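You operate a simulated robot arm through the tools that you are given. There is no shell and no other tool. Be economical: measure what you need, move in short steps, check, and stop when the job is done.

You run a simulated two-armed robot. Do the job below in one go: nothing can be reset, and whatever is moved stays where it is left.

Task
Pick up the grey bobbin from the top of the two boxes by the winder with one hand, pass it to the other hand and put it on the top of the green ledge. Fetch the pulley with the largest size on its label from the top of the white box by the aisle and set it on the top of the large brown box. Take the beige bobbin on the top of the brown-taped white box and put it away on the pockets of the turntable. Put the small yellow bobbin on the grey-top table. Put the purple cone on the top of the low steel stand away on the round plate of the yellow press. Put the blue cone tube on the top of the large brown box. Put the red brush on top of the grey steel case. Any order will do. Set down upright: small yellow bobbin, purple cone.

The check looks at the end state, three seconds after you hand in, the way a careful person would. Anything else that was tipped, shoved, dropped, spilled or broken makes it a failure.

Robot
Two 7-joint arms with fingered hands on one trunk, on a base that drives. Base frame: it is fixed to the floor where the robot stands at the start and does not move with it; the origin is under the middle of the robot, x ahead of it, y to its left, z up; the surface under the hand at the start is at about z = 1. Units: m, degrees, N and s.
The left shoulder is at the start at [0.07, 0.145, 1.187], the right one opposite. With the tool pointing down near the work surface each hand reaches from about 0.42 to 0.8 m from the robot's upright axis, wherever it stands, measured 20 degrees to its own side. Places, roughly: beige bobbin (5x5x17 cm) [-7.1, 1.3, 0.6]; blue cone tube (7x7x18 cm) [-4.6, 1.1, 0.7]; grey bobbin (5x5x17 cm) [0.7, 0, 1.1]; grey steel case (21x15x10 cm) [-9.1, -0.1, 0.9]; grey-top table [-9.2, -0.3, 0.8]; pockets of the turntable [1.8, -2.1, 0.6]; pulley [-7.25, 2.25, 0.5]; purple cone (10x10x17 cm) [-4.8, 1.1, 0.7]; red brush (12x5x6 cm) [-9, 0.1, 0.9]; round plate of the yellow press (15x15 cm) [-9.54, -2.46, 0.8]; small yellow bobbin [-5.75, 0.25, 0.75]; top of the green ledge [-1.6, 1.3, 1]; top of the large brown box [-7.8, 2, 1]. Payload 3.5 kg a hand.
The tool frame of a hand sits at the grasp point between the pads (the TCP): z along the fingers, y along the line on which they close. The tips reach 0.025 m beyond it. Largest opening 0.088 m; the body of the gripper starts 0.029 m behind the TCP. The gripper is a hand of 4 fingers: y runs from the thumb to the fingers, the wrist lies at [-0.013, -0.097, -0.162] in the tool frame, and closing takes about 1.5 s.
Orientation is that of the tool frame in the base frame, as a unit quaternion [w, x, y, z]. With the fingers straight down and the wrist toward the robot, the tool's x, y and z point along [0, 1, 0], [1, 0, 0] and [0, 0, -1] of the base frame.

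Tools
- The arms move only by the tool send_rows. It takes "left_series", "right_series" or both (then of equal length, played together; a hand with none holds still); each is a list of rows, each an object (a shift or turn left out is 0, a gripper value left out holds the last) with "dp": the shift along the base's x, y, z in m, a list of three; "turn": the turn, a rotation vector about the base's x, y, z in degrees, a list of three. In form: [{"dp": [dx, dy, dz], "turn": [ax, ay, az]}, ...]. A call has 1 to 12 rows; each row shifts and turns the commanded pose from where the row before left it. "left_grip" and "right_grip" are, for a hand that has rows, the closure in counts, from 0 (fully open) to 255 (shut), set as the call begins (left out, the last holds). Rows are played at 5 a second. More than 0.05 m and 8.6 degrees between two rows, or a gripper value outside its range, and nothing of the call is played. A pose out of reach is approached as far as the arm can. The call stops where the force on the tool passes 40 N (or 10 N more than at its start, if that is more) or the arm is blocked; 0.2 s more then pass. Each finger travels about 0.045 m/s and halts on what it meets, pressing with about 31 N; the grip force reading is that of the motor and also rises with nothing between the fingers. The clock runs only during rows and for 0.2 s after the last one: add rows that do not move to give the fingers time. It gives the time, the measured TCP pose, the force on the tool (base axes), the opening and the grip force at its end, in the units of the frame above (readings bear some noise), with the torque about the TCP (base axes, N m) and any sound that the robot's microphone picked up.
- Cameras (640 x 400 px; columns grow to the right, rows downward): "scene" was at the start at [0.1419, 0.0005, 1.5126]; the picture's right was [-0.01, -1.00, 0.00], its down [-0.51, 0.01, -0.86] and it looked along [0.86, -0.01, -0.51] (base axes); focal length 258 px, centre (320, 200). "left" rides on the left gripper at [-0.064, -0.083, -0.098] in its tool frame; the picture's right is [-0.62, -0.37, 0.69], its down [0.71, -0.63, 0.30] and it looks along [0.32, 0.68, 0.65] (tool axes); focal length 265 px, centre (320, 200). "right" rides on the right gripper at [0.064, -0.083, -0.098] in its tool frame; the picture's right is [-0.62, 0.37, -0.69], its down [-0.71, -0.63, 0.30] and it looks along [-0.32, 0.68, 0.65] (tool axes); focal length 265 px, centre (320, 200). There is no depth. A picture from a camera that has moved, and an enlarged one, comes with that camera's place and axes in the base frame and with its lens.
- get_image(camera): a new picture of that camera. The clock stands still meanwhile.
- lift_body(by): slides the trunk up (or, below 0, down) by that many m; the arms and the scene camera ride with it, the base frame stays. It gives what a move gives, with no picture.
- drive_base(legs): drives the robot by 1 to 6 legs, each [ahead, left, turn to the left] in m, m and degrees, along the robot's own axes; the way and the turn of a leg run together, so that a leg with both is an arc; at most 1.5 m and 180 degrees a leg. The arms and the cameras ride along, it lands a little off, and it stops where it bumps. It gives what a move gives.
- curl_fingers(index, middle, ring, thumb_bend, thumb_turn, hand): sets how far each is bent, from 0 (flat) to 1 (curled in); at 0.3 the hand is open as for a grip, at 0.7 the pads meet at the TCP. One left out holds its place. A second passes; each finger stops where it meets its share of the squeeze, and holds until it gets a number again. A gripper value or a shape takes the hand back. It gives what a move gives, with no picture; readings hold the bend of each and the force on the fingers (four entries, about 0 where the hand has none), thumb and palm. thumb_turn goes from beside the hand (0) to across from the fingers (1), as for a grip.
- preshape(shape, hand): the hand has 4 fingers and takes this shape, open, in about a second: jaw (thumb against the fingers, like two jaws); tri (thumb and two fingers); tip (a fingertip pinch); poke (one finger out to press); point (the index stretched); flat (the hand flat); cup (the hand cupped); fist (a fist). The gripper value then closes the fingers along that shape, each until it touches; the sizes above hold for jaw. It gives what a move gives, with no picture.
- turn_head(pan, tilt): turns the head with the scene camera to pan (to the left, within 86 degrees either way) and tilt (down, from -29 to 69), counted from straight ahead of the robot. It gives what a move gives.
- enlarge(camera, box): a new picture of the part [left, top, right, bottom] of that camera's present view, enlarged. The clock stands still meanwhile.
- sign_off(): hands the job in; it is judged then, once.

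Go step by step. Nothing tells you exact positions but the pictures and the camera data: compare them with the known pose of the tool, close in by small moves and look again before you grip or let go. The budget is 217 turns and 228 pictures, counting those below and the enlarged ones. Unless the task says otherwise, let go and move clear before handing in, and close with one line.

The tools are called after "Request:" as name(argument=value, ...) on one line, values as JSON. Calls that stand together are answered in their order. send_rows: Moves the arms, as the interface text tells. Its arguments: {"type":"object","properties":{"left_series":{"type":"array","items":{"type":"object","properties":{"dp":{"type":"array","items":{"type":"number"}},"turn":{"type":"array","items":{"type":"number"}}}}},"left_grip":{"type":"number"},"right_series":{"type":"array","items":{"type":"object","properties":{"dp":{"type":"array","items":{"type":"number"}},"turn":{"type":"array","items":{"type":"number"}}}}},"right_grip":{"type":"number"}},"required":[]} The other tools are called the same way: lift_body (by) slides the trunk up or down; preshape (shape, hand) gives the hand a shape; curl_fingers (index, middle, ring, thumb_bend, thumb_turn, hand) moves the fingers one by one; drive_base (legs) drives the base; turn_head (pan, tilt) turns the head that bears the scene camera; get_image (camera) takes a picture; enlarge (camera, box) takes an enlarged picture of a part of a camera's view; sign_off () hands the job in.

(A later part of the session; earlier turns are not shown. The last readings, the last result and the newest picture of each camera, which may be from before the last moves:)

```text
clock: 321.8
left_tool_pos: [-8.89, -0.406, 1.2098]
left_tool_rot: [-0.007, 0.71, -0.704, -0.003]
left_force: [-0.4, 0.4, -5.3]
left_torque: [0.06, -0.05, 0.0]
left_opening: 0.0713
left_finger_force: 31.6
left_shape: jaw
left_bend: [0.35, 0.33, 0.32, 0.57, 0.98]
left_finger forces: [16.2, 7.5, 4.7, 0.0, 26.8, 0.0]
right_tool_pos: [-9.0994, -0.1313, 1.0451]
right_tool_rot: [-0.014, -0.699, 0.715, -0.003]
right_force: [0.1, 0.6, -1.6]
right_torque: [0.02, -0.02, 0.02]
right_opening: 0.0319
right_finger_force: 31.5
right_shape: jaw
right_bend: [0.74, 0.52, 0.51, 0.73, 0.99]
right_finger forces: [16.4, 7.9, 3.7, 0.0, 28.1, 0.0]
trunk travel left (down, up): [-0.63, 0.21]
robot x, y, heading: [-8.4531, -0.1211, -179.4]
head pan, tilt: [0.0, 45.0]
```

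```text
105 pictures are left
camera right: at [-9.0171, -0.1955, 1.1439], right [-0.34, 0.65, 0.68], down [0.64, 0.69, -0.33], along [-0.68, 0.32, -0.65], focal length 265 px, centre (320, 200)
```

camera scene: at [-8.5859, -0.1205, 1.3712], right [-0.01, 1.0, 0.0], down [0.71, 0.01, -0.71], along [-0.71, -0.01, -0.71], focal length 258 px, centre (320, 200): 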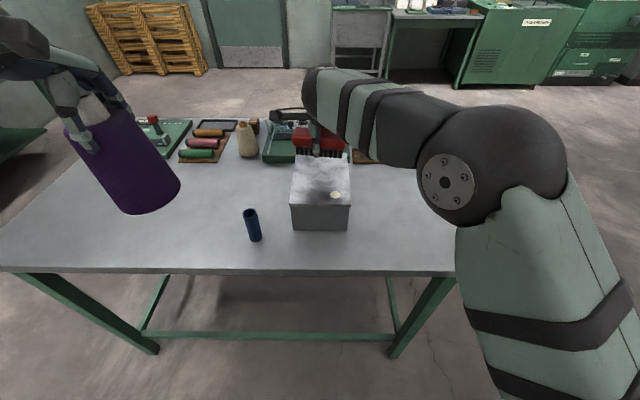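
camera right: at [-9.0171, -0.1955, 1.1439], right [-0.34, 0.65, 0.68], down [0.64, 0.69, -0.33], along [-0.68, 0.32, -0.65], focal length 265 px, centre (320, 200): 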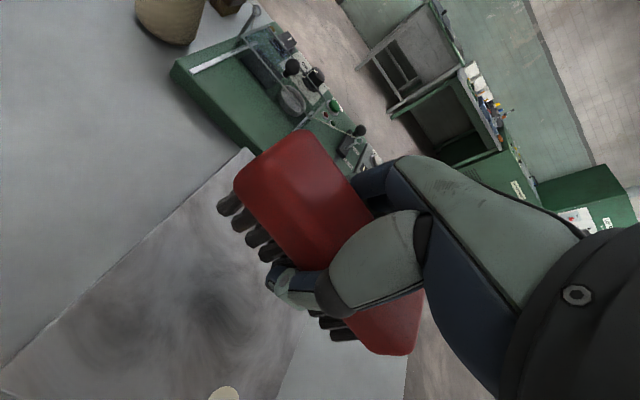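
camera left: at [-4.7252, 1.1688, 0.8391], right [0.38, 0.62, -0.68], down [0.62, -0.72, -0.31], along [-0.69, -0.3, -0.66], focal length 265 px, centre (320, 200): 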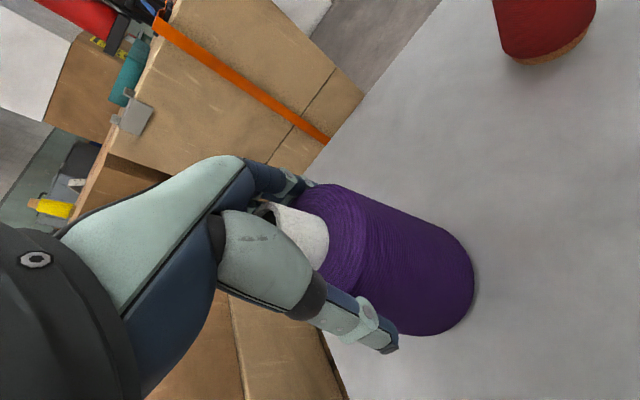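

Brush and case are aligned. I lower to contact.

Request:
send_rows(right_series=[{"dp": [0.003, 0.002, -0.025]}, {"dp": [0, 0, -0.02]}, {"dp": [0, 0, -0.008]}, {"dp": [0, 0, -0.005]}, {"dp": [0, 0, -0.004]}, {}])

Request:
enlarge(camera="scene", box=[260, 100, 380, 240])

```text
clock: 323.2
left_tool_pos: [-8.8896, -0.4058, 1.212]
left_tool_rot: [-0.008, 0.711, -0.703, -0.003]
left_force: [-0.7, 0.8, -4.0]
left_torque: [0.0, 0.0, -0.02]
left_opening: 0.071
left_finger_force: 30.8
left_shape: jaw
left_bend: [0.35, 0.33, 0.32, 0.57, 0.98]
left_finger forces: [16.2, 7.6, 4.7, 0.1, 27.0, 0.1]
right_tool_pos: [-9.0968, -0.1284, 0.9849]
right_tool_rot: [-0.013, -0.699, 0.715, -0.003]
right_force: [-0.4, 0.7, -0.5]
right_torque: [0.02, -0.01, 0.04]
right_opening: 0.0319
right_finger_force: 31.1
right_shape: jaw
right_bend: [0.74, 0.52, 0.51, 0.73, 0.99]
right_finger forces: [16.5, 8.0, 3.7, 0.0, 28.2, 0.0]
trunk travel left (down, up): [-0.63, 0.21]
robot x, y, heading: [-8.4545, -0.119, -179.2]
head pan, tilt: [0.0, 45.0]
```

```text
2.86 times, centred on (320, 170) of scene
camera zoom: at [-8.5848, -0.1195, 1.3713], right [-0.01, 1.0, 0.0], down [0.71, 0.01, -0.71], along [-0.71, -0.01, -0.71], focal length 737 px, centre (320, 286)
```

zoom: 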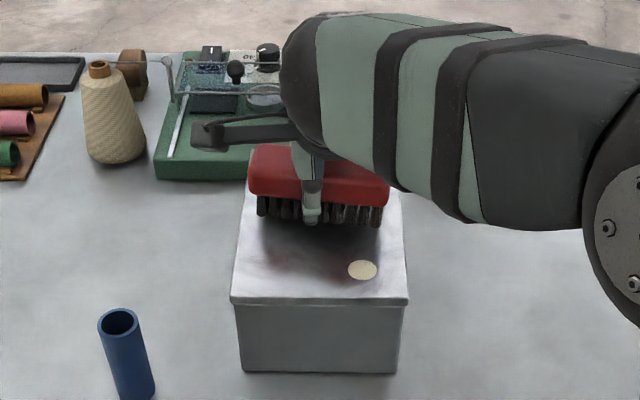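

Request:
send_rows(right_series=[{"dp": [0.003, 0, -0.004]}, {"dp": [0.003, 0, -0.004]}, {"dp": [0, 0, -0.004]}, {"dp": [0, 0, -0.004]}, {}])

Request:
enlarge(camera="scene", box=[260, 100, 380, 240])

```text
clock: 324.4
left_tool_pos: [-8.8864, -0.4049, 1.2127]
left_tool_rot: [-0.006, 0.711, -0.703, -0.003]
left_force: [0.5, 0.6, -4.8]
left_torque: [0.01, -0.02, 0.03]
left_opening: 0.071
left_finger_force: 31.4
left_shape: jaw
left_bend: [0.35, 0.33, 0.32, 0.57, 0.98]
left_finger forces: [16.1, 7.7, 4.6, 0.0, 26.9, 0.1]
right_tool_pos: [-9.09, -0.1296, 0.9761]
right_tool_rot: [-0.02, -0.698, 0.716, 0.001]
right_force: [-4.0, -1.9, 29.8]
right_torque: [-0.02, -0.21, 0.04]
right_opening: 0.0332
right_finger_force: 30.9
right_shape: jaw
right_bend: [0.74, 0.52, 0.51, 0.74, 0.99]
right_finger forces: [21.6, 10.3, 4.9, 0.1, 40.8, 0.0]
trunk travel left (down, up): [-0.63, 0.21]
robot x, y, heading: [-8.4553, -0.118, -179.3]
head pan, tilt: [0.0, 45.0]
```

```text
2.86 times, centred on (320, 170) of scene
camera zoom: at [-8.5803, -0.1197, 1.3722], right [-0.01, 1.0, 0.0], down [0.71, 0.01, -0.71], along [-0.71, -0.01, -0.71], focal length 737 px, centre (320, 286)
```

zoom: 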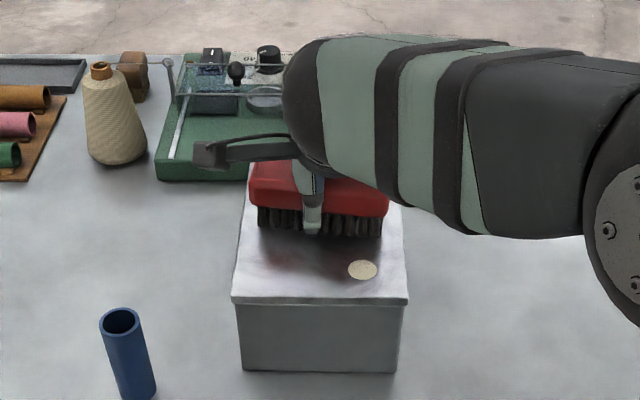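

Contact with the case top. I ease off, open, and rise.

Request:
send_rows(right_series=[{"dp": [0, 0, 0.004]}, {}, {}, {}, {}, {}, {}, {}], right_grip=40)

Request:
send_rows(right_series=[{"dp": [0, 0, 0.01]}, {"dp": [0, 0, 0.03]}, {"dp": [0, 0, 0.045]}, {"dp": [0, 0, 0.045]}, {"dp": [0.02, 0.02, 0.04]}, {"dp": [0.03, 0.03, 0.02]}, {"dp": [0.03, 0.03, 0]}])

Request:
get_image(camera="scene")

```text
clock: 326.2
left_tool_pos: [-8.8871, -0.4057, 1.2128]
left_tool_rot: [-0.007, 0.711, -0.704, -0.003]
left_force: [0.2, 0.2, -4.3]
left_torque: [0.04, -0.06, -0.04]
left_opening: 0.0709
left_finger_force: 31.1
left_shape: jaw
left_bend: [0.35, 0.33, 0.32, 0.57, 0.98]
left_finger forces: [16.2, 7.5, 4.5, 0.1, 27.0, 0.1]
right_tool_pos: [-9.0896, -0.1283, 0.9759]
right_tool_rot: [-0.017, -0.698, 0.715, -0.001]
right_force: [-7.4, -0.7, 24.3]
right_torque: [-0.09, -0.57, -0.06]
right_opening: 0.0681
right_finger_force: 0.0
right_shape: jaw
right_bend: [0.27, 0.33, 0.31, 0.56, 0.98]
right_finger forces: [0.1, 0.0, 0.0, 0.1, 24.2, 0.0]
trunk travel left (down, up): [-0.63, 0.21]
robot x, y, heading: [-8.4518, -0.1189, -179.4]
head pan, tilt: [0.0, 45.0]
```

```text
clock: 327.8
left_tool_pos: [-8.8887, -0.4025, 1.2123]
left_tool_rot: [-0.006, 0.71, -0.704, -0.002]
left_force: [0.1, 0.9, -4.8]
left_torque: [0.0, 0.0, 0.03]
left_opening: 0.071
left_finger_force: 31.4
left_shape: jaw
left_bend: [0.35, 0.33, 0.32, 0.57, 0.98]
left_finger forces: [16.1, 7.5, 4.6, 0.0, 26.9, 0.0]
right_tool_pos: [-9.0104, -0.0497, 1.1607]
right_tool_rot: [-0.015, -0.699, 0.715, -0.003]
right_force: [-1.0, 0.2, -0.3]
right_torque: [-0.01, 0.0, -0.01]
right_opening: 0.0741
right_finger_force: 0.1
right_shape: jaw
right_bend: [0.27, 0.33, 0.31, 0.44, 0.98]
right_finger forces: [0.0, 0.0, 0.0, 0.0, 0.0, 0.0]
trunk travel left (down, up): [-0.63, 0.21]
robot x, y, heading: [-8.4549, -0.1197, -179.4]
head pan, tilt: [0.0, 45.0]
```

```text
102 pictures are left
camera scene: at [-8.5834, -0.118, 1.3714], right [-0.01, 1.0, 0.0], down [0.71, 0.01, -0.71], along [-0.71, -0.01, -0.71], focal length 258 px, centre (320, 200)
```

scene: 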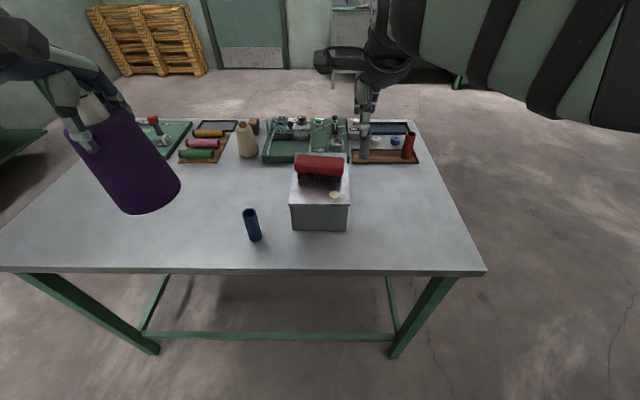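

The brush rests on the case. Next the purple cone: I raise the trunk, strafe along the table and turn toward the bench with the yellow press.

Request:
lift_body(by=0.12)

Request:
drive_base(legs=[[0, 1.2, 0], [0, 0, 89]])

Request:
turn_head(pan=-25, tilt=30)

Request:
get_image(camera="scene")

```text
clock: 329.3
left_tool_pos: [-8.8895, -0.4038, 1.3303]
left_tool_rot: [-0.007, 0.711, -0.703, -0.002]
left_force: [0.5, -0.4, -4.7]
left_torque: [0.0, -0.03, 0.04]
left_opening: 0.0711
left_finger_force: 31.0
left_shape: jaw
left_bend: [0.35, 0.33, 0.32, 0.57, 0.98]
left_finger forces: [16.1, 7.6, 4.7, 0.0, 26.8, 0.0]
right_tool_pos: [-9.0106, -0.0513, 1.2819]
right_tool_rot: [-0.013, -0.698, 0.716, -0.004]
right_force: [0.5, 0.5, 0.5]
right_torque: [0.0, -0.02, 0.0]
right_opening: 0.074
right_finger_force: 0.0
right_shape: jaw
right_bend: [0.27, 0.33, 0.31, 0.44, 0.98]
right_finger forces: [0.1, 0.0, 0.0, 0.0, 0.0, 0.0]
trunk travel left (down, up): [-0.75, 0.09]
robot x, y, heading: [-8.4544, -0.1187, -179.3]
head pan, tilt: [0.0, 45.0]
```

```text
clock: 339.2
left_tool_pos: [-8.1663, -1.7668, 1.3319]
left_tool_rot: [-0.003, 1.0, -0.004, -0.007]
left_force: [0.3, 0.3, -5.5]
left_torque: [0.01, 0.05, -0.01]
left_opening: 0.0705
left_finger_force: 31.0
left_shape: jaw
left_bend: [0.35, 0.33, 0.32, 0.57, 0.98]
left_finger forces: [16.0, 7.4, 4.2, 0.0, 26.1, 0.0]
right_tool_pos: [-8.5231, -1.881, 1.2805]
right_tool_rot: [0.007, 1.0, -0.022, 0.012]
right_force: [0.1, 0.0, 0.4]
right_torque: [0.01, 0.03, 0.01]
right_opening: 0.074
right_finger_force: 0.0
right_shape: jaw
right_bend: [0.27, 0.33, 0.31, 0.44, 0.98]
right_finger forces: [0.0, 0.1, 0.0, 0.1, 0.0, 0.1]
trunk travel left (down, up): [-0.75, 0.09]
robot x, y, heading: [-8.4428, -1.324, -90.8]
head pan, tilt: [0.0, 45.0]
```

```text
clock: 340.1
left_tool_pos: [-8.1664, -1.7655, 1.3314]
left_tool_rot: [-0.003, 1.0, -0.005, -0.007]
left_force: [-0.3, -0.4, -5.7]
left_torque: [0.05, 0.02, -0.03]
left_opening: 0.0708
left_finger_force: 30.5
left_shape: jaw
left_bend: [0.35, 0.33, 0.32, 0.57, 0.98]
left_finger forces: [16.1, 7.6, 4.4, 0.1, 26.2, 0.1]
right_tool_pos: [-8.5216, -1.881, 1.2815]
right_tool_rot: [0.007, 1.0, -0.022, 0.012]
right_force: [-0.9, -0.3, 0.3]
right_torque: [0.0, 0.0, 0.03]
right_opening: 0.0741
right_finger_force: 0.1
right_shape: jaw
right_bend: [0.27, 0.33, 0.31, 0.44, 0.98]
right_finger forces: [0.0, 0.0, 0.0, 0.0, 0.1, 0.0]
trunk travel left (down, up): [-0.75, 0.09]
robot x, y, heading: [-8.4467, -1.3285, -90.5]
head pan, tilt: [-25.0, 30.0]
```

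```text
101 pictures are left
camera scene: at [-8.4814, -1.456, 1.5139], right [-0.9, 0.43, 0.0], down [0.21, 0.45, -0.87], along [-0.37, -0.78, -0.5], focal length 258 px, centre (320, 200)
```

scene: 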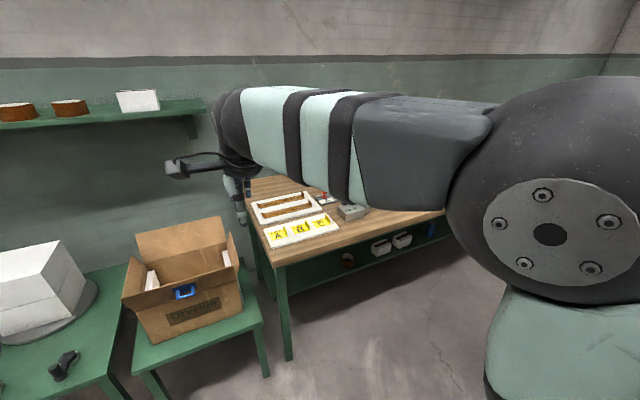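

The bench front edge is near y=-2.2. I move a bit forward (clear of the table end) and strafe right to stand in front of the press.

Request:
drive_base(legs=[[0.2, 0, 0.5], [0, -1.2, 0]])

Request:
turn_head(pan=0, tilt=38)

Request:
get_image(camera="scene")

```text
clock: 347.4
left_tool_pos: [-9.3738, -1.9588, 1.3306]
left_tool_rot: [-0.004, 1.0, -0.005, -0.006]
left_force: [-0.3, 0.3, -5.3]
left_torque: [0.04, 0.0, -0.01]
left_opening: 0.0711
left_finger_force: 30.9
left_shape: jaw
left_bend: [0.35, 0.33, 0.32, 0.57, 0.98]
left_finger forces: [15.9, 7.6, 4.3, 0.1, 26.4, 0.1]
right_tool_pos: [-9.7301, -2.0718, 1.2819]
right_tool_rot: [0.007, 1.0, -0.022, 0.012]
right_force: [-0.1, -1.0, 0.4]
right_torque: [0.0, 0.0, 0.01]
right_opening: 0.0742
right_finger_force: 0.0
right_shape: jaw
right_bend: [0.27, 0.33, 0.31, 0.44, 0.98]
right_finger forces: [0.0, 0.0, 0.0, 0.0, 0.0, 0.0]
trunk travel left (down, up): [-0.75, 0.09]
robot x, y, heading: [-9.6513, -1.5193, -90.8]
head pan, tilt: [-25.0, 30.0]
```

```text
clock: 348.2
left_tool_pos: [-9.3748, -1.9579, 1.3309]
left_tool_rot: [-0.004, 1.0, -0.005, -0.007]
left_force: [-0.5, 0.3, -5.2]
left_torque: [0.01, 0.03, 0.01]
left_opening: 0.0705
left_finger_force: 30.8
left_shape: jaw
left_bend: [0.35, 0.33, 0.32, 0.57, 0.98]
left_finger forces: [16.0, 7.6, 4.4, 0.0, 26.3, 0.1]
right_tool_pos: [-9.7318, -2.0719, 1.2814]
right_tool_rot: [0.007, 1.0, -0.022, 0.013]
right_force: [-0.1, 0.1, 0.0]
right_torque: [0.04, 0.0, 0.01]
right_opening: 0.0742
right_finger_force: 0.0
right_shape: jaw
right_bend: [0.27, 0.33, 0.31, 0.44, 0.98]
right_finger forces: [0.1, 0.0, 0.1, 0.0, 0.0, 0.1]
trunk travel left (down, up): [-0.75, 0.09]
robot x, y, heading: [-9.6516, -1.5143, -90.7]
head pan, tilt: [0.0, 38.0]
```

```text
100 pictures are left
camera scene: at [-9.6516, -1.6524, 1.5016], right [-1.0, 0.01, 0.0], down [0.01, 0.62, -0.79], along [-0.01, -0.79, -0.62], focal length 258 px, centre (320, 200)
```

scene: 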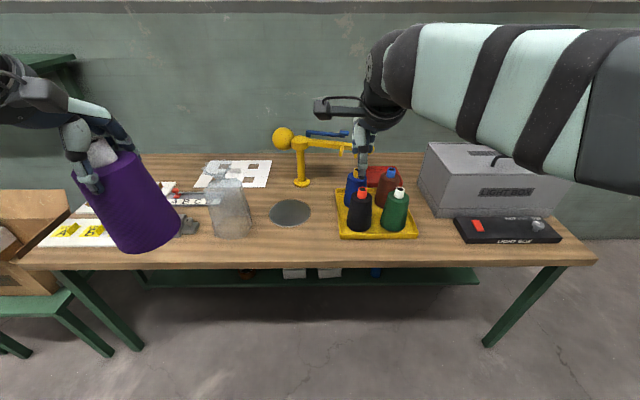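

The round plate lies at about (-9.535, -2.48) in front of the yellow press post, with a glass jar left of it and bottles right. I edge forward 0.27 m and lower the trunk a little.

Request:
drive_base(legs=[[0.27, 0, 0]])

Request:
lift_body(by=-0.1)

Request:
send_rows(left_series=[{"dp": [-0.03, -0.02, 0]}, {"dp": [-0.035, -0.02, 0]}, {"dp": [-0.035, -0.03, 0]}, {"dp": [-0.035, -0.03, 0]}, {"dp": [-0.025, -0.035, 0]}, {"dp": [0, -0.035, 0]}, {"dp": [0, -0.035, 0]}, {}])

Request:
get_image(camera="scene")

Request:
get_image(camera="left")

```text
clock: 350.2
left_tool_pos: [-9.3745, -2.2222, 1.3329]
left_tool_rot: [-0.003, 1.0, -0.002, -0.007]
left_force: [1.1, 1.1, -5.3]
left_torque: [0.0, 0.02, -0.01]
left_opening: 0.0706
left_finger_force: 30.8
left_shape: jaw
left_bend: [0.35, 0.33, 0.32, 0.57, 0.98]
left_finger forces: [16.0, 7.6, 4.3, 0.0, 26.3, 0.0]
right_tool_pos: [-9.729, -2.3387, 1.2825]
right_tool_rot: [0.01, 1.0, -0.019, 0.013]
right_force: [-0.1, 0.7, 0.2]
right_torque: [-0.02, -0.02, -0.02]
right_opening: 0.074
right_finger_force: 0.1
right_shape: jaw
right_bend: [0.27, 0.33, 0.31, 0.44, 0.98]
right_finger forces: [0.1, 0.0, 0.0, 0.0, 0.0, 0.0]
trunk travel left (down, up): [-0.75, 0.09]
robot x, y, heading: [-9.6514, -1.7867, -90.0]
head pan, tilt: [0.0, 38.0]
```

```text
clock: 351.5
left_tool_pos: [-9.3746, -2.2246, 1.2321]
left_tool_rot: [-0.004, 1.0, -0.001, -0.007]
left_force: [-0.2, -0.6, -5.6]
left_torque: [0.01, 0.01, 0.0]
left_opening: 0.0708
left_finger_force: 30.5
left_shape: jaw
left_bend: [0.35, 0.33, 0.32, 0.57, 0.98]
left_finger forces: [16.0, 7.5, 4.3, 0.0, 26.3, 0.0]
right_tool_pos: [-9.7288, -2.3426, 1.1811]
right_tool_rot: [0.008, 1.0, -0.02, 0.013]
right_force: [0.6, -0.3, -0.3]
right_torque: [0.02, -0.01, 0.0]
right_opening: 0.0743
right_finger_force: 0.1
right_shape: jaw
right_bend: [0.27, 0.33, 0.31, 0.44, 0.98]
right_finger forces: [0.1, 0.1, 0.1, 0.0, 0.0, 0.0]
trunk travel left (down, up): [-0.65, 0.19]
robot x, y, heading: [-9.656, -1.7866, -90.2]
head pan, tilt: [0.0, 38.0]
```

```text
clock: 353.3
left_tool_pos: [-9.5352, -2.4273, 1.2318]
left_tool_rot: [-0.003, 1.0, -0.002, -0.006]
left_force: [-0.3, -0.2, -5.2]
left_torque: [0.02, 0.02, 0.04]
left_opening: 0.0706
left_finger_force: 31.0
left_shape: jaw
left_bend: [0.36, 0.33, 0.32, 0.57, 0.98]
left_finger forces: [15.9, 7.6, 4.6, 0.1, 26.7, 0.1]
right_tool_pos: [-9.7296, -2.3402, 1.1806]
right_tool_rot: [0.008, 1.0, -0.02, 0.012]
right_force: [-0.2, 0.9, -0.7]
right_torque: [0.0, 0.03, 0.02]
right_opening: 0.0741
right_finger_force: 0.0
right_shape: jaw
right_bend: [0.27, 0.33, 0.31, 0.44, 0.98]
right_finger forces: [0.0, 0.0, 0.0, 0.0, 0.1, 0.0]
trunk travel left (down, up): [-0.65, 0.19]
robot x, y, heading: [-9.6561, -1.7871, -90.2]
head pan, tilt: [0.0, 38.0]
```

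```text
99 pictures are left
camera scene: at [-9.6528, -1.92, 1.4017], right [-1.0, 0.0, 0.0], down [0.0, 0.62, -0.79], along [0.0, -0.79, -0.62], focal length 258 px, centre (320, 200)
```

scene: 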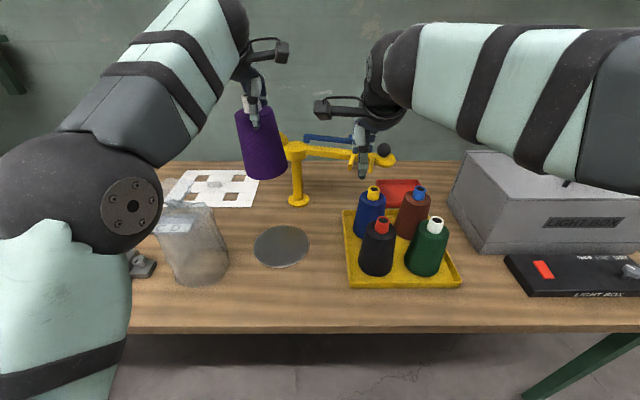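

```text
98 pictures are left
camera left: at [-9.5977, -2.3436, 1.3308], right [-0.63, 0.38, -0.68], down [0.71, 0.63, -0.31], along [0.31, -0.68, -0.66], focal length 265 px, centre (320, 200)
```

left: 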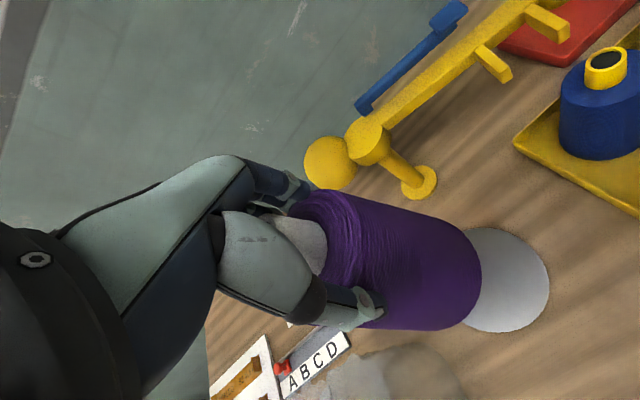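

Triangulation gives the plate centre (-9.54, -2.447) at z≈0.82. The cone is nearly above it; I centre it and lower to just above.

Request:
send_rows(left_series=[{"dp": [-0.004, -0.02, -0.02]}, {"dp": [0, 0, -0.045]}, {"dp": [0, 0, -0.045]}, {"dp": [0, 0, -0.045]}, {"dp": [0, 0, -0.045]}, {"dp": [0, 0, -0.02]}, {}])

Request:
get_image(camera="scene")

Request:
get_image(camera="left")

```text
clock: 354.9
left_tool_pos: [-9.538, -2.4524, 1.0106]
left_tool_rot: [-0.003, 1.0, -0.002, -0.008]
left_force: [0.0, -0.4, -4.9]
left_torque: [0.02, 0.02, -0.02]
left_opening: 0.0703
left_finger_force: 30.8
left_shape: jaw
left_bend: [0.36, 0.33, 0.32, 0.57, 0.98]
left_finger forces: [15.7, 7.5, 4.6, 0.1, 26.1, 0.1]
right_tool_pos: [-9.7301, -2.3417, 1.1808]
right_tool_rot: [0.007, 1.0, -0.018, 0.012]
right_force: [0.6, -0.9, -0.5]
right_torque: [0.01, 0.01, 0.03]
right_opening: 0.074
right_finger_force: 0.1
right_shape: jaw
right_bend: [0.27, 0.33, 0.31, 0.44, 0.98]
right_finger forces: [0.1, 0.0, 0.0, 0.0, 0.1, 0.1]
trunk travel left (down, up): [-0.65, 0.19]
robot x, y, heading: [-9.6518, -1.783, -90.0]
head pan, tilt: [0.0, 38.0]
```

```text
97 pictures are left
camera scene: at [-9.6529, -1.9215, 1.4015], right [-1.0, 0.0, 0.0], down [0.0, 0.62, -0.79], along [0.0, -0.79, -0.62], focal length 258 px, centre (320, 200)
```

scene: 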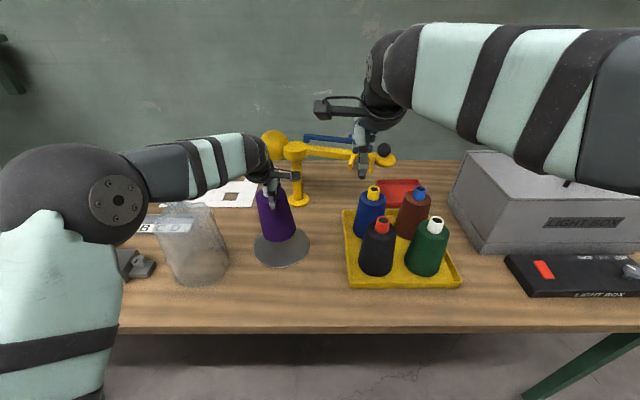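

```text
96 pictures are left
camera left: at [-9.6017, -2.3681, 1.1101], right [-0.63, 0.38, -0.68], down [0.71, 0.63, -0.31], along [0.31, -0.68, -0.66], focal length 265 px, centre (320, 200)
```

left: 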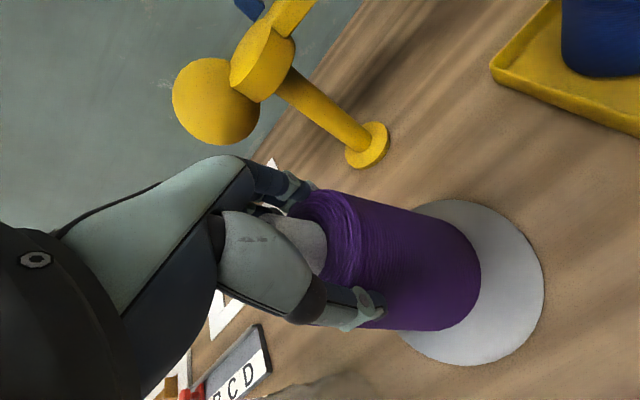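

The cone is almost centred; I correct by (-5, +9) mm and lower to contact, with the forearm staying above the jar.

Request:
send_rows(left_series=[{"dp": [-0.005, 0.009, -0.01]}, {"dp": [0, 0, -0.015]}, {"dp": [0, 0, -0.01]}, {"dp": [0, 0, -0.006]}, {}])

Request:
enlarge(camera="scene", box=[140, 130, 340, 290])

```text
clock: 356.1
left_tool_pos: [-9.5452, -2.4418, 0.9688]
left_tool_rot: [-0.004, 1.0, -0.003, -0.006]
left_force: [-0.2, -0.3, -6.0]
left_torque: [0.01, 0.0, -0.01]
left_opening: 0.0703
left_finger_force: 31.3
left_shape: jaw
left_bend: [0.36, 0.33, 0.32, 0.57, 0.98]
left_finger forces: [15.6, 7.4, 4.5, 0.0, 26.0, 0.1]
right_tool_pos: [-9.7302, -2.3423, 1.1816]
right_tool_rot: [0.006, 1.0, -0.018, 0.013]
right_force: [0.4, 0.0, 1.0]
right_torque: [0.03, -0.01, 0.01]
right_opening: 0.074
right_finger_force: 0.0
right_shape: jaw
right_bend: [0.27, 0.33, 0.31, 0.44, 0.98]
right_finger forces: [0.0, 0.0, 0.1, 0.0, 0.0, 0.0]
trunk travel left (down, up): [-0.65, 0.19]
robot x, y, heading: [-9.6581, -1.7874, -90.1]
head pan, tilt: [0.0, 38.0]
```

```text
2.50 times, centred on (240, 210) of scene
camera zoom: at [-9.6527, -1.9216, 1.4015], right [-1.0, 0.0, 0.0], down [0.0, 0.62, -0.79], along [0.0, -0.79, -0.62], focal length 645 px, centre (520, 175)
```

zoom: 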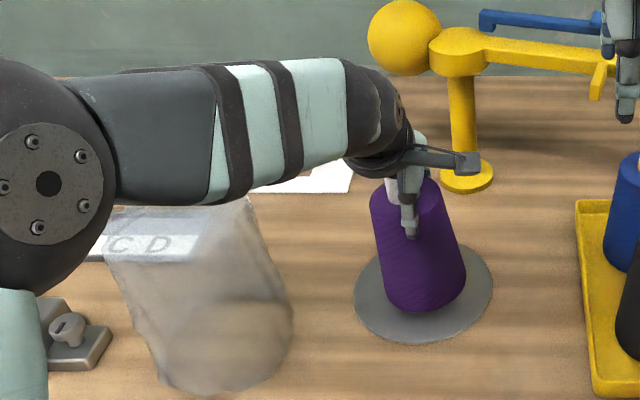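

Request:
send_rows(left_series=[{"dp": [0, 0, -0.004]}, {"dp": [0, 0, -0.004]}, {"dp": [0, 0, -0.003]}, {}])

```text
clock: 357.1
left_tool_pos: [-9.5436, -2.4428, 0.959]
left_tool_rot: [-0.003, 1.0, -0.002, -0.007]
left_force: [0.6, -0.1, -4.9]
left_torque: [0.0, 0.01, -0.02]
left_opening: 0.0705
left_finger_force: 31.6
left_shape: jaw
left_bend: [0.36, 0.33, 0.32, 0.57, 0.98]
left_finger forces: [15.6, 7.5, 4.5, 0.0, 26.0, 0.0]
right_tool_pos: [-9.7306, -2.3418, 1.1813]
right_tool_rot: [0.008, 1.0, -0.019, 0.013]
right_force: [0.0, 0.6, -0.1]
right_torque: [0.01, 0.01, 0.03]
right_opening: 0.074
right_finger_force: 0.0
right_shape: jaw
right_bend: [0.27, 0.33, 0.31, 0.44, 0.98]
right_finger forces: [0.0, 0.0, 0.1, 0.0, 0.1, 0.1]
trunk travel left (down, up): [-0.65, 0.19]
robot x, y, heading: [-9.6534, -1.7863, -90.0]
head pan, tilt: [0.0, 38.0]
```

Request:
send_rows(left_series=[{"dp": [0, 0, -0.004]}, {"dp": [0, 0, -0.004]}, {"dp": [0, 0, -0.003]}, {}])

Request:
enlarge(camera="scene", box=[140, 130, 340, 290])

```text
clock: 358.1
left_tool_pos: [-9.5452, -2.4409, 0.951]
left_tool_rot: [-0.002, 1.0, -0.003, -0.007]
left_force: [-1.7, -0.5, 4.8]
left_torque: [-0.03, -0.01, -0.03]
left_opening: 0.0704
left_finger_force: 30.6
left_shape: jaw
left_bend: [0.36, 0.33, 0.32, 0.57, 0.98]
left_finger forces: [16.9, 7.9, 4.4, 0.1, 27.2, 0.1]
right_tool_pos: [-9.7317, -2.3394, 1.1821]
right_tool_rot: [0.008, 1.0, -0.019, 0.013]
right_force: [-0.2, 0.1, 0.0]
right_torque: [-0.04, 0.02, 0.01]
right_opening: 0.0739
right_finger_force: 0.1
right_shape: jaw
right_bend: [0.27, 0.33, 0.31, 0.44, 0.98]
right_finger forces: [0.0, 0.0, 0.1, 0.1, 0.1, 0.0]
trunk travel left (down, up): [-0.65, 0.19]
robot x, y, heading: [-9.6543, -1.7835, -90.2]
head pan, tilt: [0.0, 38.0]
```

```text
2.50 times, centred on (240, 210) of scene
camera zoom: at [-9.6536, -1.9198, 1.4018], right [-1.0, 0.0, 0.0], down [0.0, 0.62, -0.79], along [0.0, -0.79, -0.62], focal length 645 px, centre (520, 175)
```

zoom: 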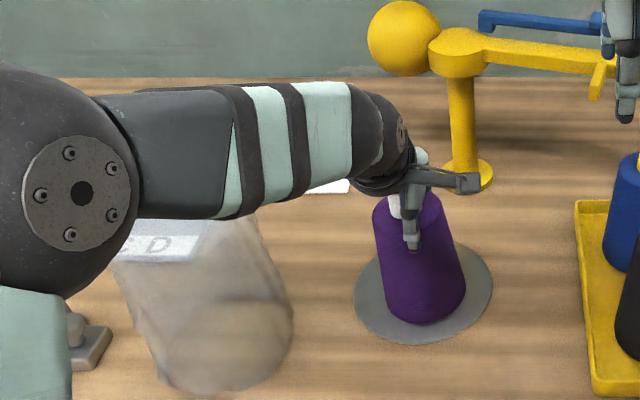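

Contact made and the cone is centred on the plate. Opening the left hand and rising straight up.

Request:
send_rows(left_series=[{}, {}, {}, {}, {}, {}, {}, {}], left_grip=0)

Request:
get_image(camera="left")

```text
clock: 359.9
left_tool_pos: [-9.5443, -2.4412, 0.9491]
left_tool_rot: [-0.004, 1.0, -0.002, -0.007]
left_force: [0.2, -0.8, -0.2]
left_torque: [-0.03, 0.02, -0.03]
left_opening: 0.088
left_finger_force: 0.0
left_shape: jaw
left_bend: [0.3, 0.3, 0.3, 0.3, 0.98]
left_finger forces: [0.9, 0.1, 0.1, 0.0, 0.0, 0.0]
right_tool_pos: [-9.73, -2.3411, 1.182]
right_tool_rot: [0.008, 1.0, -0.02, 0.013]
right_force: [0.8, 0.6, 0.3]
right_torque: [0.0, 0.02, -0.01]
right_opening: 0.074
right_finger_force: 0.0
right_shape: jaw
right_bend: [0.27, 0.33, 0.31, 0.44, 0.98]
right_finger forces: [0.1, 0.0, 0.0, 0.1, 0.0, 0.1]
trunk travel left (down, up): [-0.65, 0.19]
robot x, y, heading: [-9.6568, -1.7875, -90.1]
head pan, tilt: [0.0, 38.0]
```

```text
93 pictures are left
camera left: at [-9.6069, -2.3577, 1.048], right [-0.63, 0.38, -0.68], down [0.71, 0.63, -0.31], along [0.31, -0.68, -0.66], focal length 265 px, centre (320, 200)
```

left: 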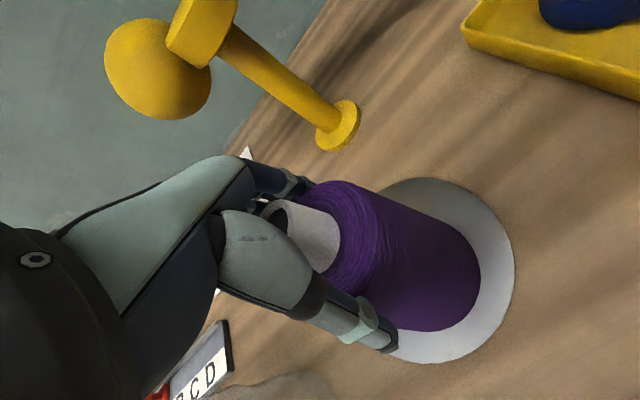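

One finger still brushes the cone, so I shift 3 mm away from it and rise slowly.

Request:
send_rows(left_series=[{"dp": [0, -0.004, 0]}, {"dp": [0, 0, 0.015]}, {"dp": [0, 0, 0.025]}, {"dp": [0, 0, 0.04]}, {"dp": [0, 0, 0.045]}, {"dp": [0, 0, 0.045]}, {"dp": [0, 0.03, 0.035]}, {}])

Request:
get_image(camera="scene")

```text
clock: 361.7
left_tool_pos: [-9.5438, -2.4149, 1.1539]
left_tool_rot: [-0.004, 1.0, -0.002, -0.007]
left_force: [-0.5, -0.2, 0.1]
left_torque: [0.01, 0.01, 0.02]
left_opening: 0.0875
left_finger_force: 0.0
left_shape: jaw
left_bend: [0.3, 0.3, 0.3, 0.3, 0.98]
left_finger forces: [0.0, 0.1, 0.0, 0.1, 0.0, 0.0]
right_tool_pos: [-9.73, -2.3428, 1.18]
right_tool_rot: [0.007, 1.0, -0.019, 0.013]
right_force: [-0.9, 0.0, -0.4]
right_torque: [0.02, -0.01, -0.01]
right_opening: 0.0739
right_finger_force: 0.1
right_shape: jaw
right_bend: [0.27, 0.33, 0.31, 0.44, 0.98]
right_finger forces: [0.0, 0.1, 0.0, 0.0, 0.1, 0.1]
trunk travel left (down, up): [-0.65, 0.19]
robot x, y, heading: [-9.6514, -1.7848, -90.1]
head pan, tilt: [0.0, 38.0]
```

```text
92 pictures are left
camera scene: at [-9.6529, -1.9215, 1.4015], right [-1.0, 0.0, 0.0], down [0.0, 0.62, -0.79], along [0.0, -0.79, -0.62], focal length 258 px, centre (320, 200)
```

scene: 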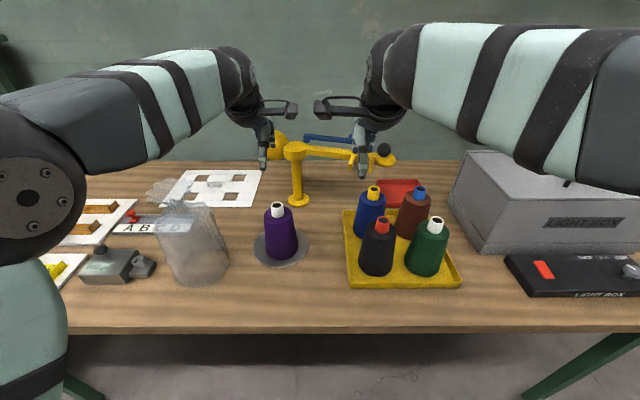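

The purple cone stands upright on the plate. Next the yellow bobbin: I raise the trunk, back off, turn toward +x and look along the aisle.

Request:
lift_body(by=0.1)

Request:
send_rows(left_series=[{"dp": [0.03, 0.03, 0.02]}, {"dp": [0.03, 0.03, 0.02]}, {"dp": [0.03, 0.03, 0]}])

Request:
drive_base(legs=[[-0.28, 0, 0], [0, 0, 90]])

Request:
turn_head(pan=8, tilt=22)

Request:
get_image(camera="scene")

```text
clock: 363.0
left_tool_pos: [-9.5439, -2.4144, 1.2525]
left_tool_rot: [-0.004, 1.0, -0.002, -0.007]
left_force: [0.2, 0.4, 0.1]
left_torque: [0.04, 0.0, 0.0]
left_opening: 0.0877
left_finger_force: 0.0
left_shape: jaw
left_bend: [0.3, 0.3, 0.3, 0.3, 0.98]
left_finger forces: [0.0, 0.0, 0.0, 0.0, 0.0, 0.0]
right_tool_pos: [-9.7298, -2.341, 1.2811]
right_tool_rot: [0.008, 1.0, -0.019, 0.012]
right_force: [-0.1, 0.1, 0.4]
right_torque: [0.03, 0.0, 0.0]
right_opening: 0.0741
right_finger_force: 0.0
right_shape: jaw
right_bend: [0.27, 0.33, 0.31, 0.44, 0.98]
right_finger forces: [0.0, 0.1, 0.0, 0.0, 0.0, 0.0]
trunk travel left (down, up): [-0.75, 0.09]
robot x, y, heading: [-9.6555, -1.7856, -90.1]
head pan, tilt: [0.0, 38.0]
```

```text
clock: 363.8
left_tool_pos: [-9.4536, -2.322, 1.2938]
left_tool_rot: [-0.003, 1.0, -0.003, -0.007]
left_force: [-0.6, 0.9, -0.8]
left_torque: [0.03, 0.02, -0.04]
left_opening: 0.088
left_finger_force: 0.1
left_shape: jaw
left_bend: [0.3, 0.3, 0.3, 0.3, 0.98]
left_finger forces: [0.0, 0.1, 0.0, 0.0, 0.0, 0.0]
right_tool_pos: [-9.7294, -2.34, 1.282]
right_tool_rot: [0.009, 1.0, -0.019, 0.012]
right_force: [0.7, -0.2, -1.0]
right_torque: [-0.02, -0.01, -0.01]
right_opening: 0.074
right_finger_force: 0.0
right_shape: jaw
right_bend: [0.27, 0.33, 0.31, 0.44, 0.98]
right_finger forces: [0.0, 0.0, 0.0, 0.0, 0.0, 0.0]
trunk travel left (down, up): [-0.75, 0.09]
robot x, y, heading: [-9.6544, -1.7836, -90.6]
head pan, tilt: [0.0, 38.0]
```

```text
clock: 369.6
left_tool_pos: [-9.1128, -1.3057, 1.293]
left_tool_rot: [0.001, 0.713, 0.701, -0.006]
left_force: [0.5, 0.3, -0.3]
left_torque: [0.02, 0.0, 0.01]
left_opening: 0.0878
left_finger_force: 0.0
left_shape: jaw
left_bend: [0.3, 0.3, 0.3, 0.3, 0.98]
left_finger forces: [0.0, 0.0, 0.1, 0.1, 0.0, 0.1]
right_tool_pos: [-9.0981, -1.5798, 1.2803]
right_tool_rot: [-0.003, 0.724, 0.69, 0.015]
right_force: [0.0, 0.6, 0.5]
right_torque: [0.01, -0.01, 0.0]
right_opening: 0.0741
right_finger_force: 0.0
right_shape: jaw
right_bend: [0.27, 0.33, 0.31, 0.44, 0.98]
right_finger forces: [0.0, 0.1, 0.1, 0.1, 0.1, 0.0]
trunk travel left (down, up): [-0.75, 0.09]
robot x, y, heading: [-9.6488, -1.4985, -0.9]
head pan, tilt: [0.0, 38.0]
```

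```text
clock: 370.4
left_tool_pos: [-9.1118, -1.3039, 1.2938]
left_tool_rot: [0.002, 0.713, 0.701, -0.007]
left_force: [-0.2, -0.5, 0.3]
left_torque: [0.01, 0.01, 0.0]
left_opening: 0.0876
left_finger_force: 0.0
left_shape: jaw
left_bend: [0.3, 0.3, 0.3, 0.3, 0.98]
left_finger forces: [0.0, 0.1, 0.0, 0.0, 0.0, 0.1]
right_tool_pos: [-9.098, -1.5801, 1.2817]
right_tool_rot: [-0.004, 0.724, 0.689, 0.015]
right_force: [-0.2, 0.3, 0.2]
right_torque: [-0.03, 0.01, 0.01]
right_opening: 0.0742
right_finger_force: 0.1
right_shape: jaw
right_bend: [0.27, 0.33, 0.31, 0.44, 0.98]
right_finger forces: [0.0, 0.1, 0.0, 0.0, 0.0, 0.0]
trunk travel left (down, up): [-0.75, 0.09]
robot x, y, heading: [-9.6506, -1.4958, -1.1]
head pan, tilt: [8.0, 22.0]
```

```text
91 pictures are left
camera scene: at [-9.5085, -1.4846, 1.5268], right [0.12, -0.99, 0.0], down [-0.37, -0.05, -0.93], along [0.92, 0.11, -0.38], focal length 258 px, centre (320, 200)
```

scene: 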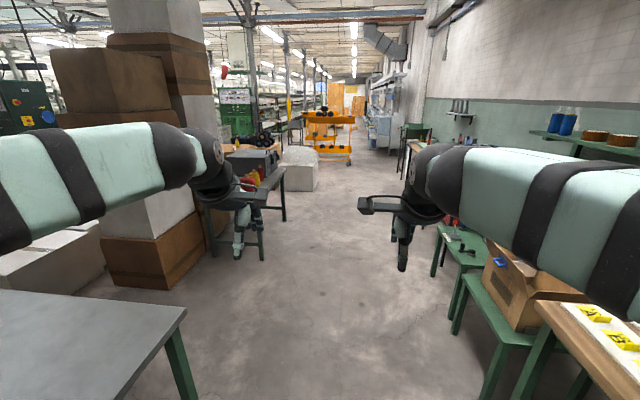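

The aisle is clear. I drive along it to about x=-6, then turn left to look at the boxes with the yellow bobbin.

Request:
drive_base(legs=[[1.4, 0, 1], [1.4, 0, 0], [0.75, 0, 0], [0, 0, 90]])

Request:
turn_head(pan=-3, tilt=25)

Request:
get_image(camera="scene")

```text
clock: 391.7
left_tool_pos: [-6.2702, -1.0041, 1.2924]
left_tool_rot: [0.006, -0.011, 1.0, -0.004]
left_force: [-0.5, 0.8, -0.1]
left_torque: [0.01, -0.02, -0.03]
left_opening: 0.0878
left_finger_force: 0.1
left_shape: jaw
left_bend: [0.3, 0.3, 0.3, 0.3, 0.98]
left_finger forces: [0.0, 0.0, 0.1, 0.0, 0.1, 0.0]
right_tool_pos: [-5.994, -0.9801, 1.2814]
right_tool_rot: [-0.013, 0.006, 1.0, 0.008]
right_force: [1.1, 1.0, -0.4]
right_torque: [0.0, 0.01, 0.02]
right_opening: 0.0739
right_finger_force: 0.1
right_shape: jaw
right_bend: [0.27, 0.33, 0.31, 0.44, 0.98]
right_finger forces: [0.0, 0.0, 0.0, 0.0, 0.0, 0.0]
trunk travel left (down, up): [-0.75, 0.09]
robot x, y, heading: [-6.0521, -1.5348, 91.3]
head pan, tilt: [8.0, 22.0]
```

```text
clock: 392.4
left_tool_pos: [-6.2697, -1.0054, 1.2937]
left_tool_rot: [0.006, -0.012, 1.0, -0.003]
left_force: [0.3, 0.0, 0.4]
left_torque: [0.04, 0.0, 0.0]
left_opening: 0.0877
left_finger_force: 0.2
left_shape: jaw
left_bend: [0.3, 0.3, 0.3, 0.3, 0.98]
left_finger forces: [0.0, 0.0, 0.0, 0.0, 0.0, 0.1]
right_tool_pos: [-5.9953, -0.9797, 1.2817]
right_tool_rot: [-0.013, 0.006, 1.0, 0.008]
right_force: [0.2, -0.2, -0.8]
right_torque: [-0.02, 0.01, -0.02]
right_opening: 0.0741
right_finger_force: 0.0
right_shape: jaw
right_bend: [0.27, 0.33, 0.31, 0.44, 0.98]
right_finger forces: [0.1, 0.0, 0.0, 0.0, 0.0, 0.0]
trunk travel left (down, up): [-0.75, 0.09]
robot x, y, heading: [-6.0566, -1.5391, 91.3]
head pan, tilt: [-3.0, 25.0]
```

```text
90 pictures are left
camera scene: at [-6.0533, -1.3933, 1.522], right [1.0, -0.03, 0.0], down [-0.01, -0.42, -0.91], along [0.03, 0.91, -0.42], focal length 258 px, centre (320, 200)
```

scene: 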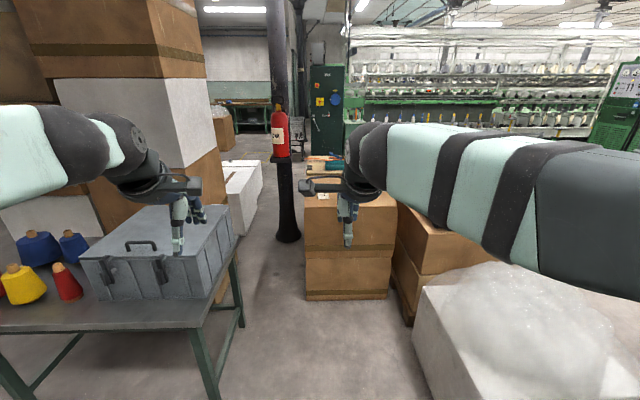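

The brown box with the yellow bobbin is straight ahead. I zoom in to find the bobbin behind the right hand.

Request:
enlarge(camera="scene", box=[290, 150, 410, 240])

Request:
get_image(camera="right")

```text
4.44 times, centred on (350, 195) of scene
camera zoom: at [-6.0533, -1.3933, 1.522], right [1.0, -0.03, 0.0], down [-0.01, -0.42, -0.91], along [0.03, 0.91, -0.42], focal length 1147 px, centre (187, 222)
```

zoom: 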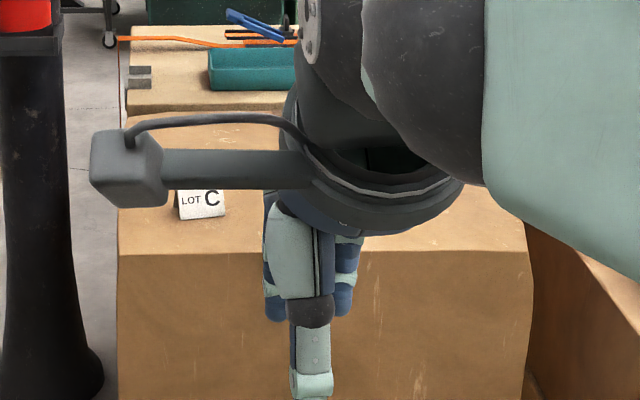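

```text
88 pictures are left
camera right: at [-6.0584, -1.0635, 1.3791], right [0.64, 0.35, 0.68], down [0.7, -0.63, -0.33], along [0.32, 0.69, -0.65], focal length 265 px, centre (320, 200)
```

right: 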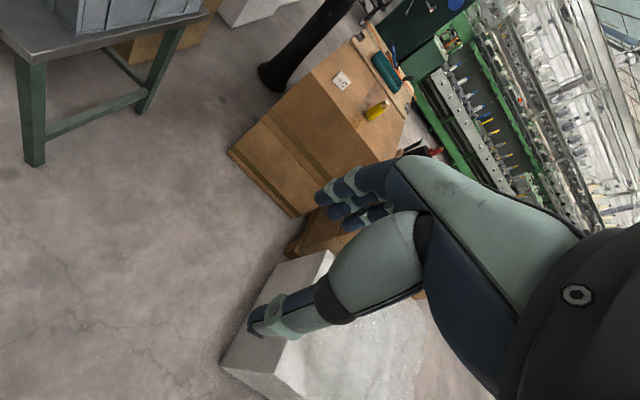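

The yellow bobbin stands on the box behind the LOT C card. I drive forward between the table and the white block.

Request:
drive_base(legs=[[1.1, -0.05, -1]])

Request:
turn_head(pan=-10, tilt=42)

Request:
get_image(camera="scene")

Request:
get_image(camera="right")

```text
clock: 398.1
left_tool_pos: [-6.2208, 0.0975, 1.293]
left_tool_rot: [0.007, -0.001, 1.0, -0.002]
left_force: [-0.5, -0.1, -0.7]
left_torque: [-0.01, 0.01, 0.03]
left_opening: 0.0878
left_finger_force: 0.0
left_shape: jaw
left_bend: [0.3, 0.3, 0.3, 0.3, 0.98]
left_finger forces: [0.0, 0.0, 0.1, 0.0, 0.0, 0.1]
right_tool_pos: [-5.9453, 0.1163, 1.282]
right_tool_rot: [-0.013, 0.016, 1.0, 0.007]
right_force: [-0.2, 0.6, 0.6]
right_torque: [-0.01, 0.02, -0.01]
right_opening: 0.0741
right_finger_force: 0.1
right_shape: jaw
right_bend: [0.27, 0.33, 0.31, 0.44, 0.98]
right_finger forces: [0.1, 0.0, 0.0, 0.0, 0.0, 0.1]
trunk travel left (down, up): [-0.75, 0.09]
robot x, y, heading: [-6.0168, -0.4364, 90.2]
head pan, tilt: [-3.0, 25.0]
```

```text
clock: 398.9
left_tool_pos: [-6.2219, 0.0979, 1.2924]
left_tool_rot: [0.006, -0.001, 1.0, -0.004]
left_force: [0.2, 1.0, -0.4]
left_torque: [0.02, -0.01, 0.02]
left_opening: 0.0878
left_finger_force: 0.0
left_shape: jaw
left_bend: [0.3, 0.3, 0.3, 0.3, 0.98]
left_finger forces: [0.1, 0.0, 0.0, 0.0, 0.1, 0.1]
right_tool_pos: [-5.9453, 0.1173, 1.2809]
right_tool_rot: [-0.013, 0.016, 1.0, 0.008]
right_force: [0.2, -0.7, 0.2]
right_torque: [-0.01, -0.01, 0.02]
right_opening: 0.0742
right_finger_force: 0.0
right_shape: jaw
right_bend: [0.27, 0.33, 0.31, 0.44, 0.98]
right_finger forces: [0.0, 0.0, 0.0, 0.0, 0.0, 0.0]
trunk travel left (down, up): [-0.75, 0.09]
robot x, y, heading: [-6.0209, -0.4371, 90.1]
head pan, tilt: [-10.0, 42.0]
```

```text
87 pictures are left
camera scene: at [-6.0027, -0.3043, 1.4958], right [0.99, -0.17, 0.0], down [-0.11, -0.66, -0.74], along [0.13, 0.73, -0.67], focal length 258 px, centre (320, 200)
```

scene: 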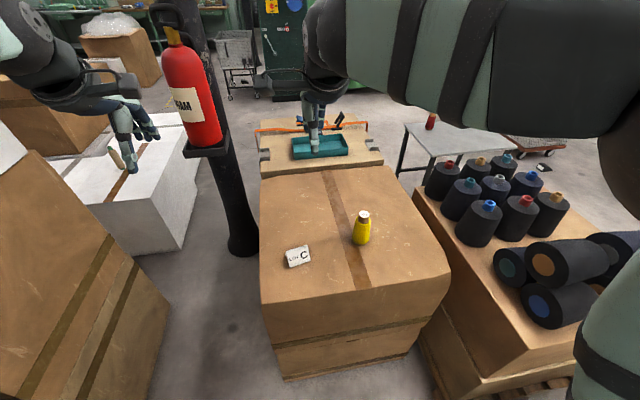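

```text
86 pictures are left
camera right: at [-6.0106, 0.035, 1.379], right [0.65, 0.34, 0.68], down [0.69, -0.65, -0.33], along [0.33, 0.68, -0.65], focal length 265 px, centre (320, 200)
```

right: 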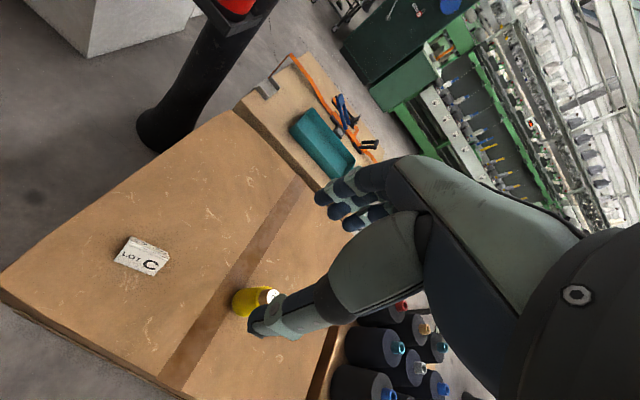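

Yellow bobbin at about (-5.766, 0.236), body mid z≈0.83, box top ≈0.78. I bring the right hand over it.

Request:
send_rows(right_series=[{"dp": [0.0224, 0.0149, -0.03]}, {"dp": [0.0224, 0.0149, -0.03]}, {"dp": [0.0224, 0.0149, -0.035]}, {"dp": [0.0224, 0.0149, -0.035]}, {"dp": [0.0224, 0.0149, -0.035]}, {"dp": [0.0224, 0.0149, -0.035]}, {"dp": [0.0224, 0.0149, -0.03]}, {"dp": [0.0224, 0.0149, -0.03]}, {}], right_grip=0)

Request:
get_image(camera="scene")

Request:
get_image(camera="right")

```text
clock: 400.9
left_tool_pos: [-6.2218, 0.096, 1.2932]
left_tool_rot: [0.007, -0.001, 1.0, -0.003]
left_force: [-0.2, -0.3, 0.4]
left_torque: [-0.01, -0.01, 0.01]
left_opening: 0.0878
left_finger_force: 0.1
left_shape: jaw
left_bend: [0.3, 0.3, 0.3, 0.3, 0.98]
left_finger forces: [0.0, 0.1, 0.0, 0.0, 0.1, 0.1]
right_tool_pos: [-5.7666, 0.2353, 1.0209]
right_tool_rot: [-0.013, 0.016, 1.0, 0.009]
right_force: [0.4, -1.4, 0.1]
right_torque: [0.0, -0.01, 0.0]
right_opening: 0.0875
right_finger_force: 0.1
right_shape: jaw
right_bend: [0.3, 0.3, 0.3, 0.3, 0.98]
right_finger forces: [0.0, 0.1, 0.0, 0.1, 0.1, 0.0]
trunk travel left (down, up): [-0.75, 0.09]
robot x, y, heading: [-6.0201, -0.4383, 90.0]
head pan, tilt: [-10.0, 42.0]
```

```text
85 pictures are left
camera scene: at [-6.0033, -0.3054, 1.4958], right [0.99, -0.17, 0.0], down [-0.11, -0.66, -0.74], along [0.13, 0.73, -0.67], focal length 258 px, centre (320, 200)
```

scene: 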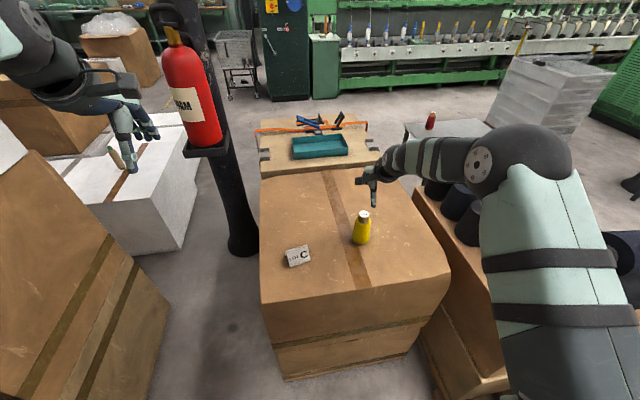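

```text
84 pictures are left
camera right: at [-5.8311, 0.1526, 1.1192], right [0.65, 0.34, 0.68], down [0.69, -0.65, -0.33], along [0.33, 0.68, -0.65], focal length 265 px, centre (320, 200)
```

right: 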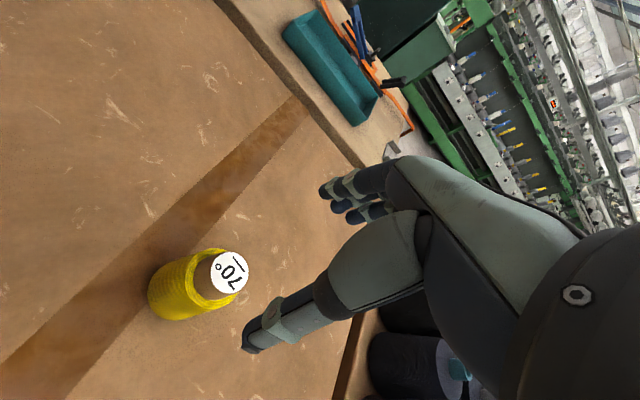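

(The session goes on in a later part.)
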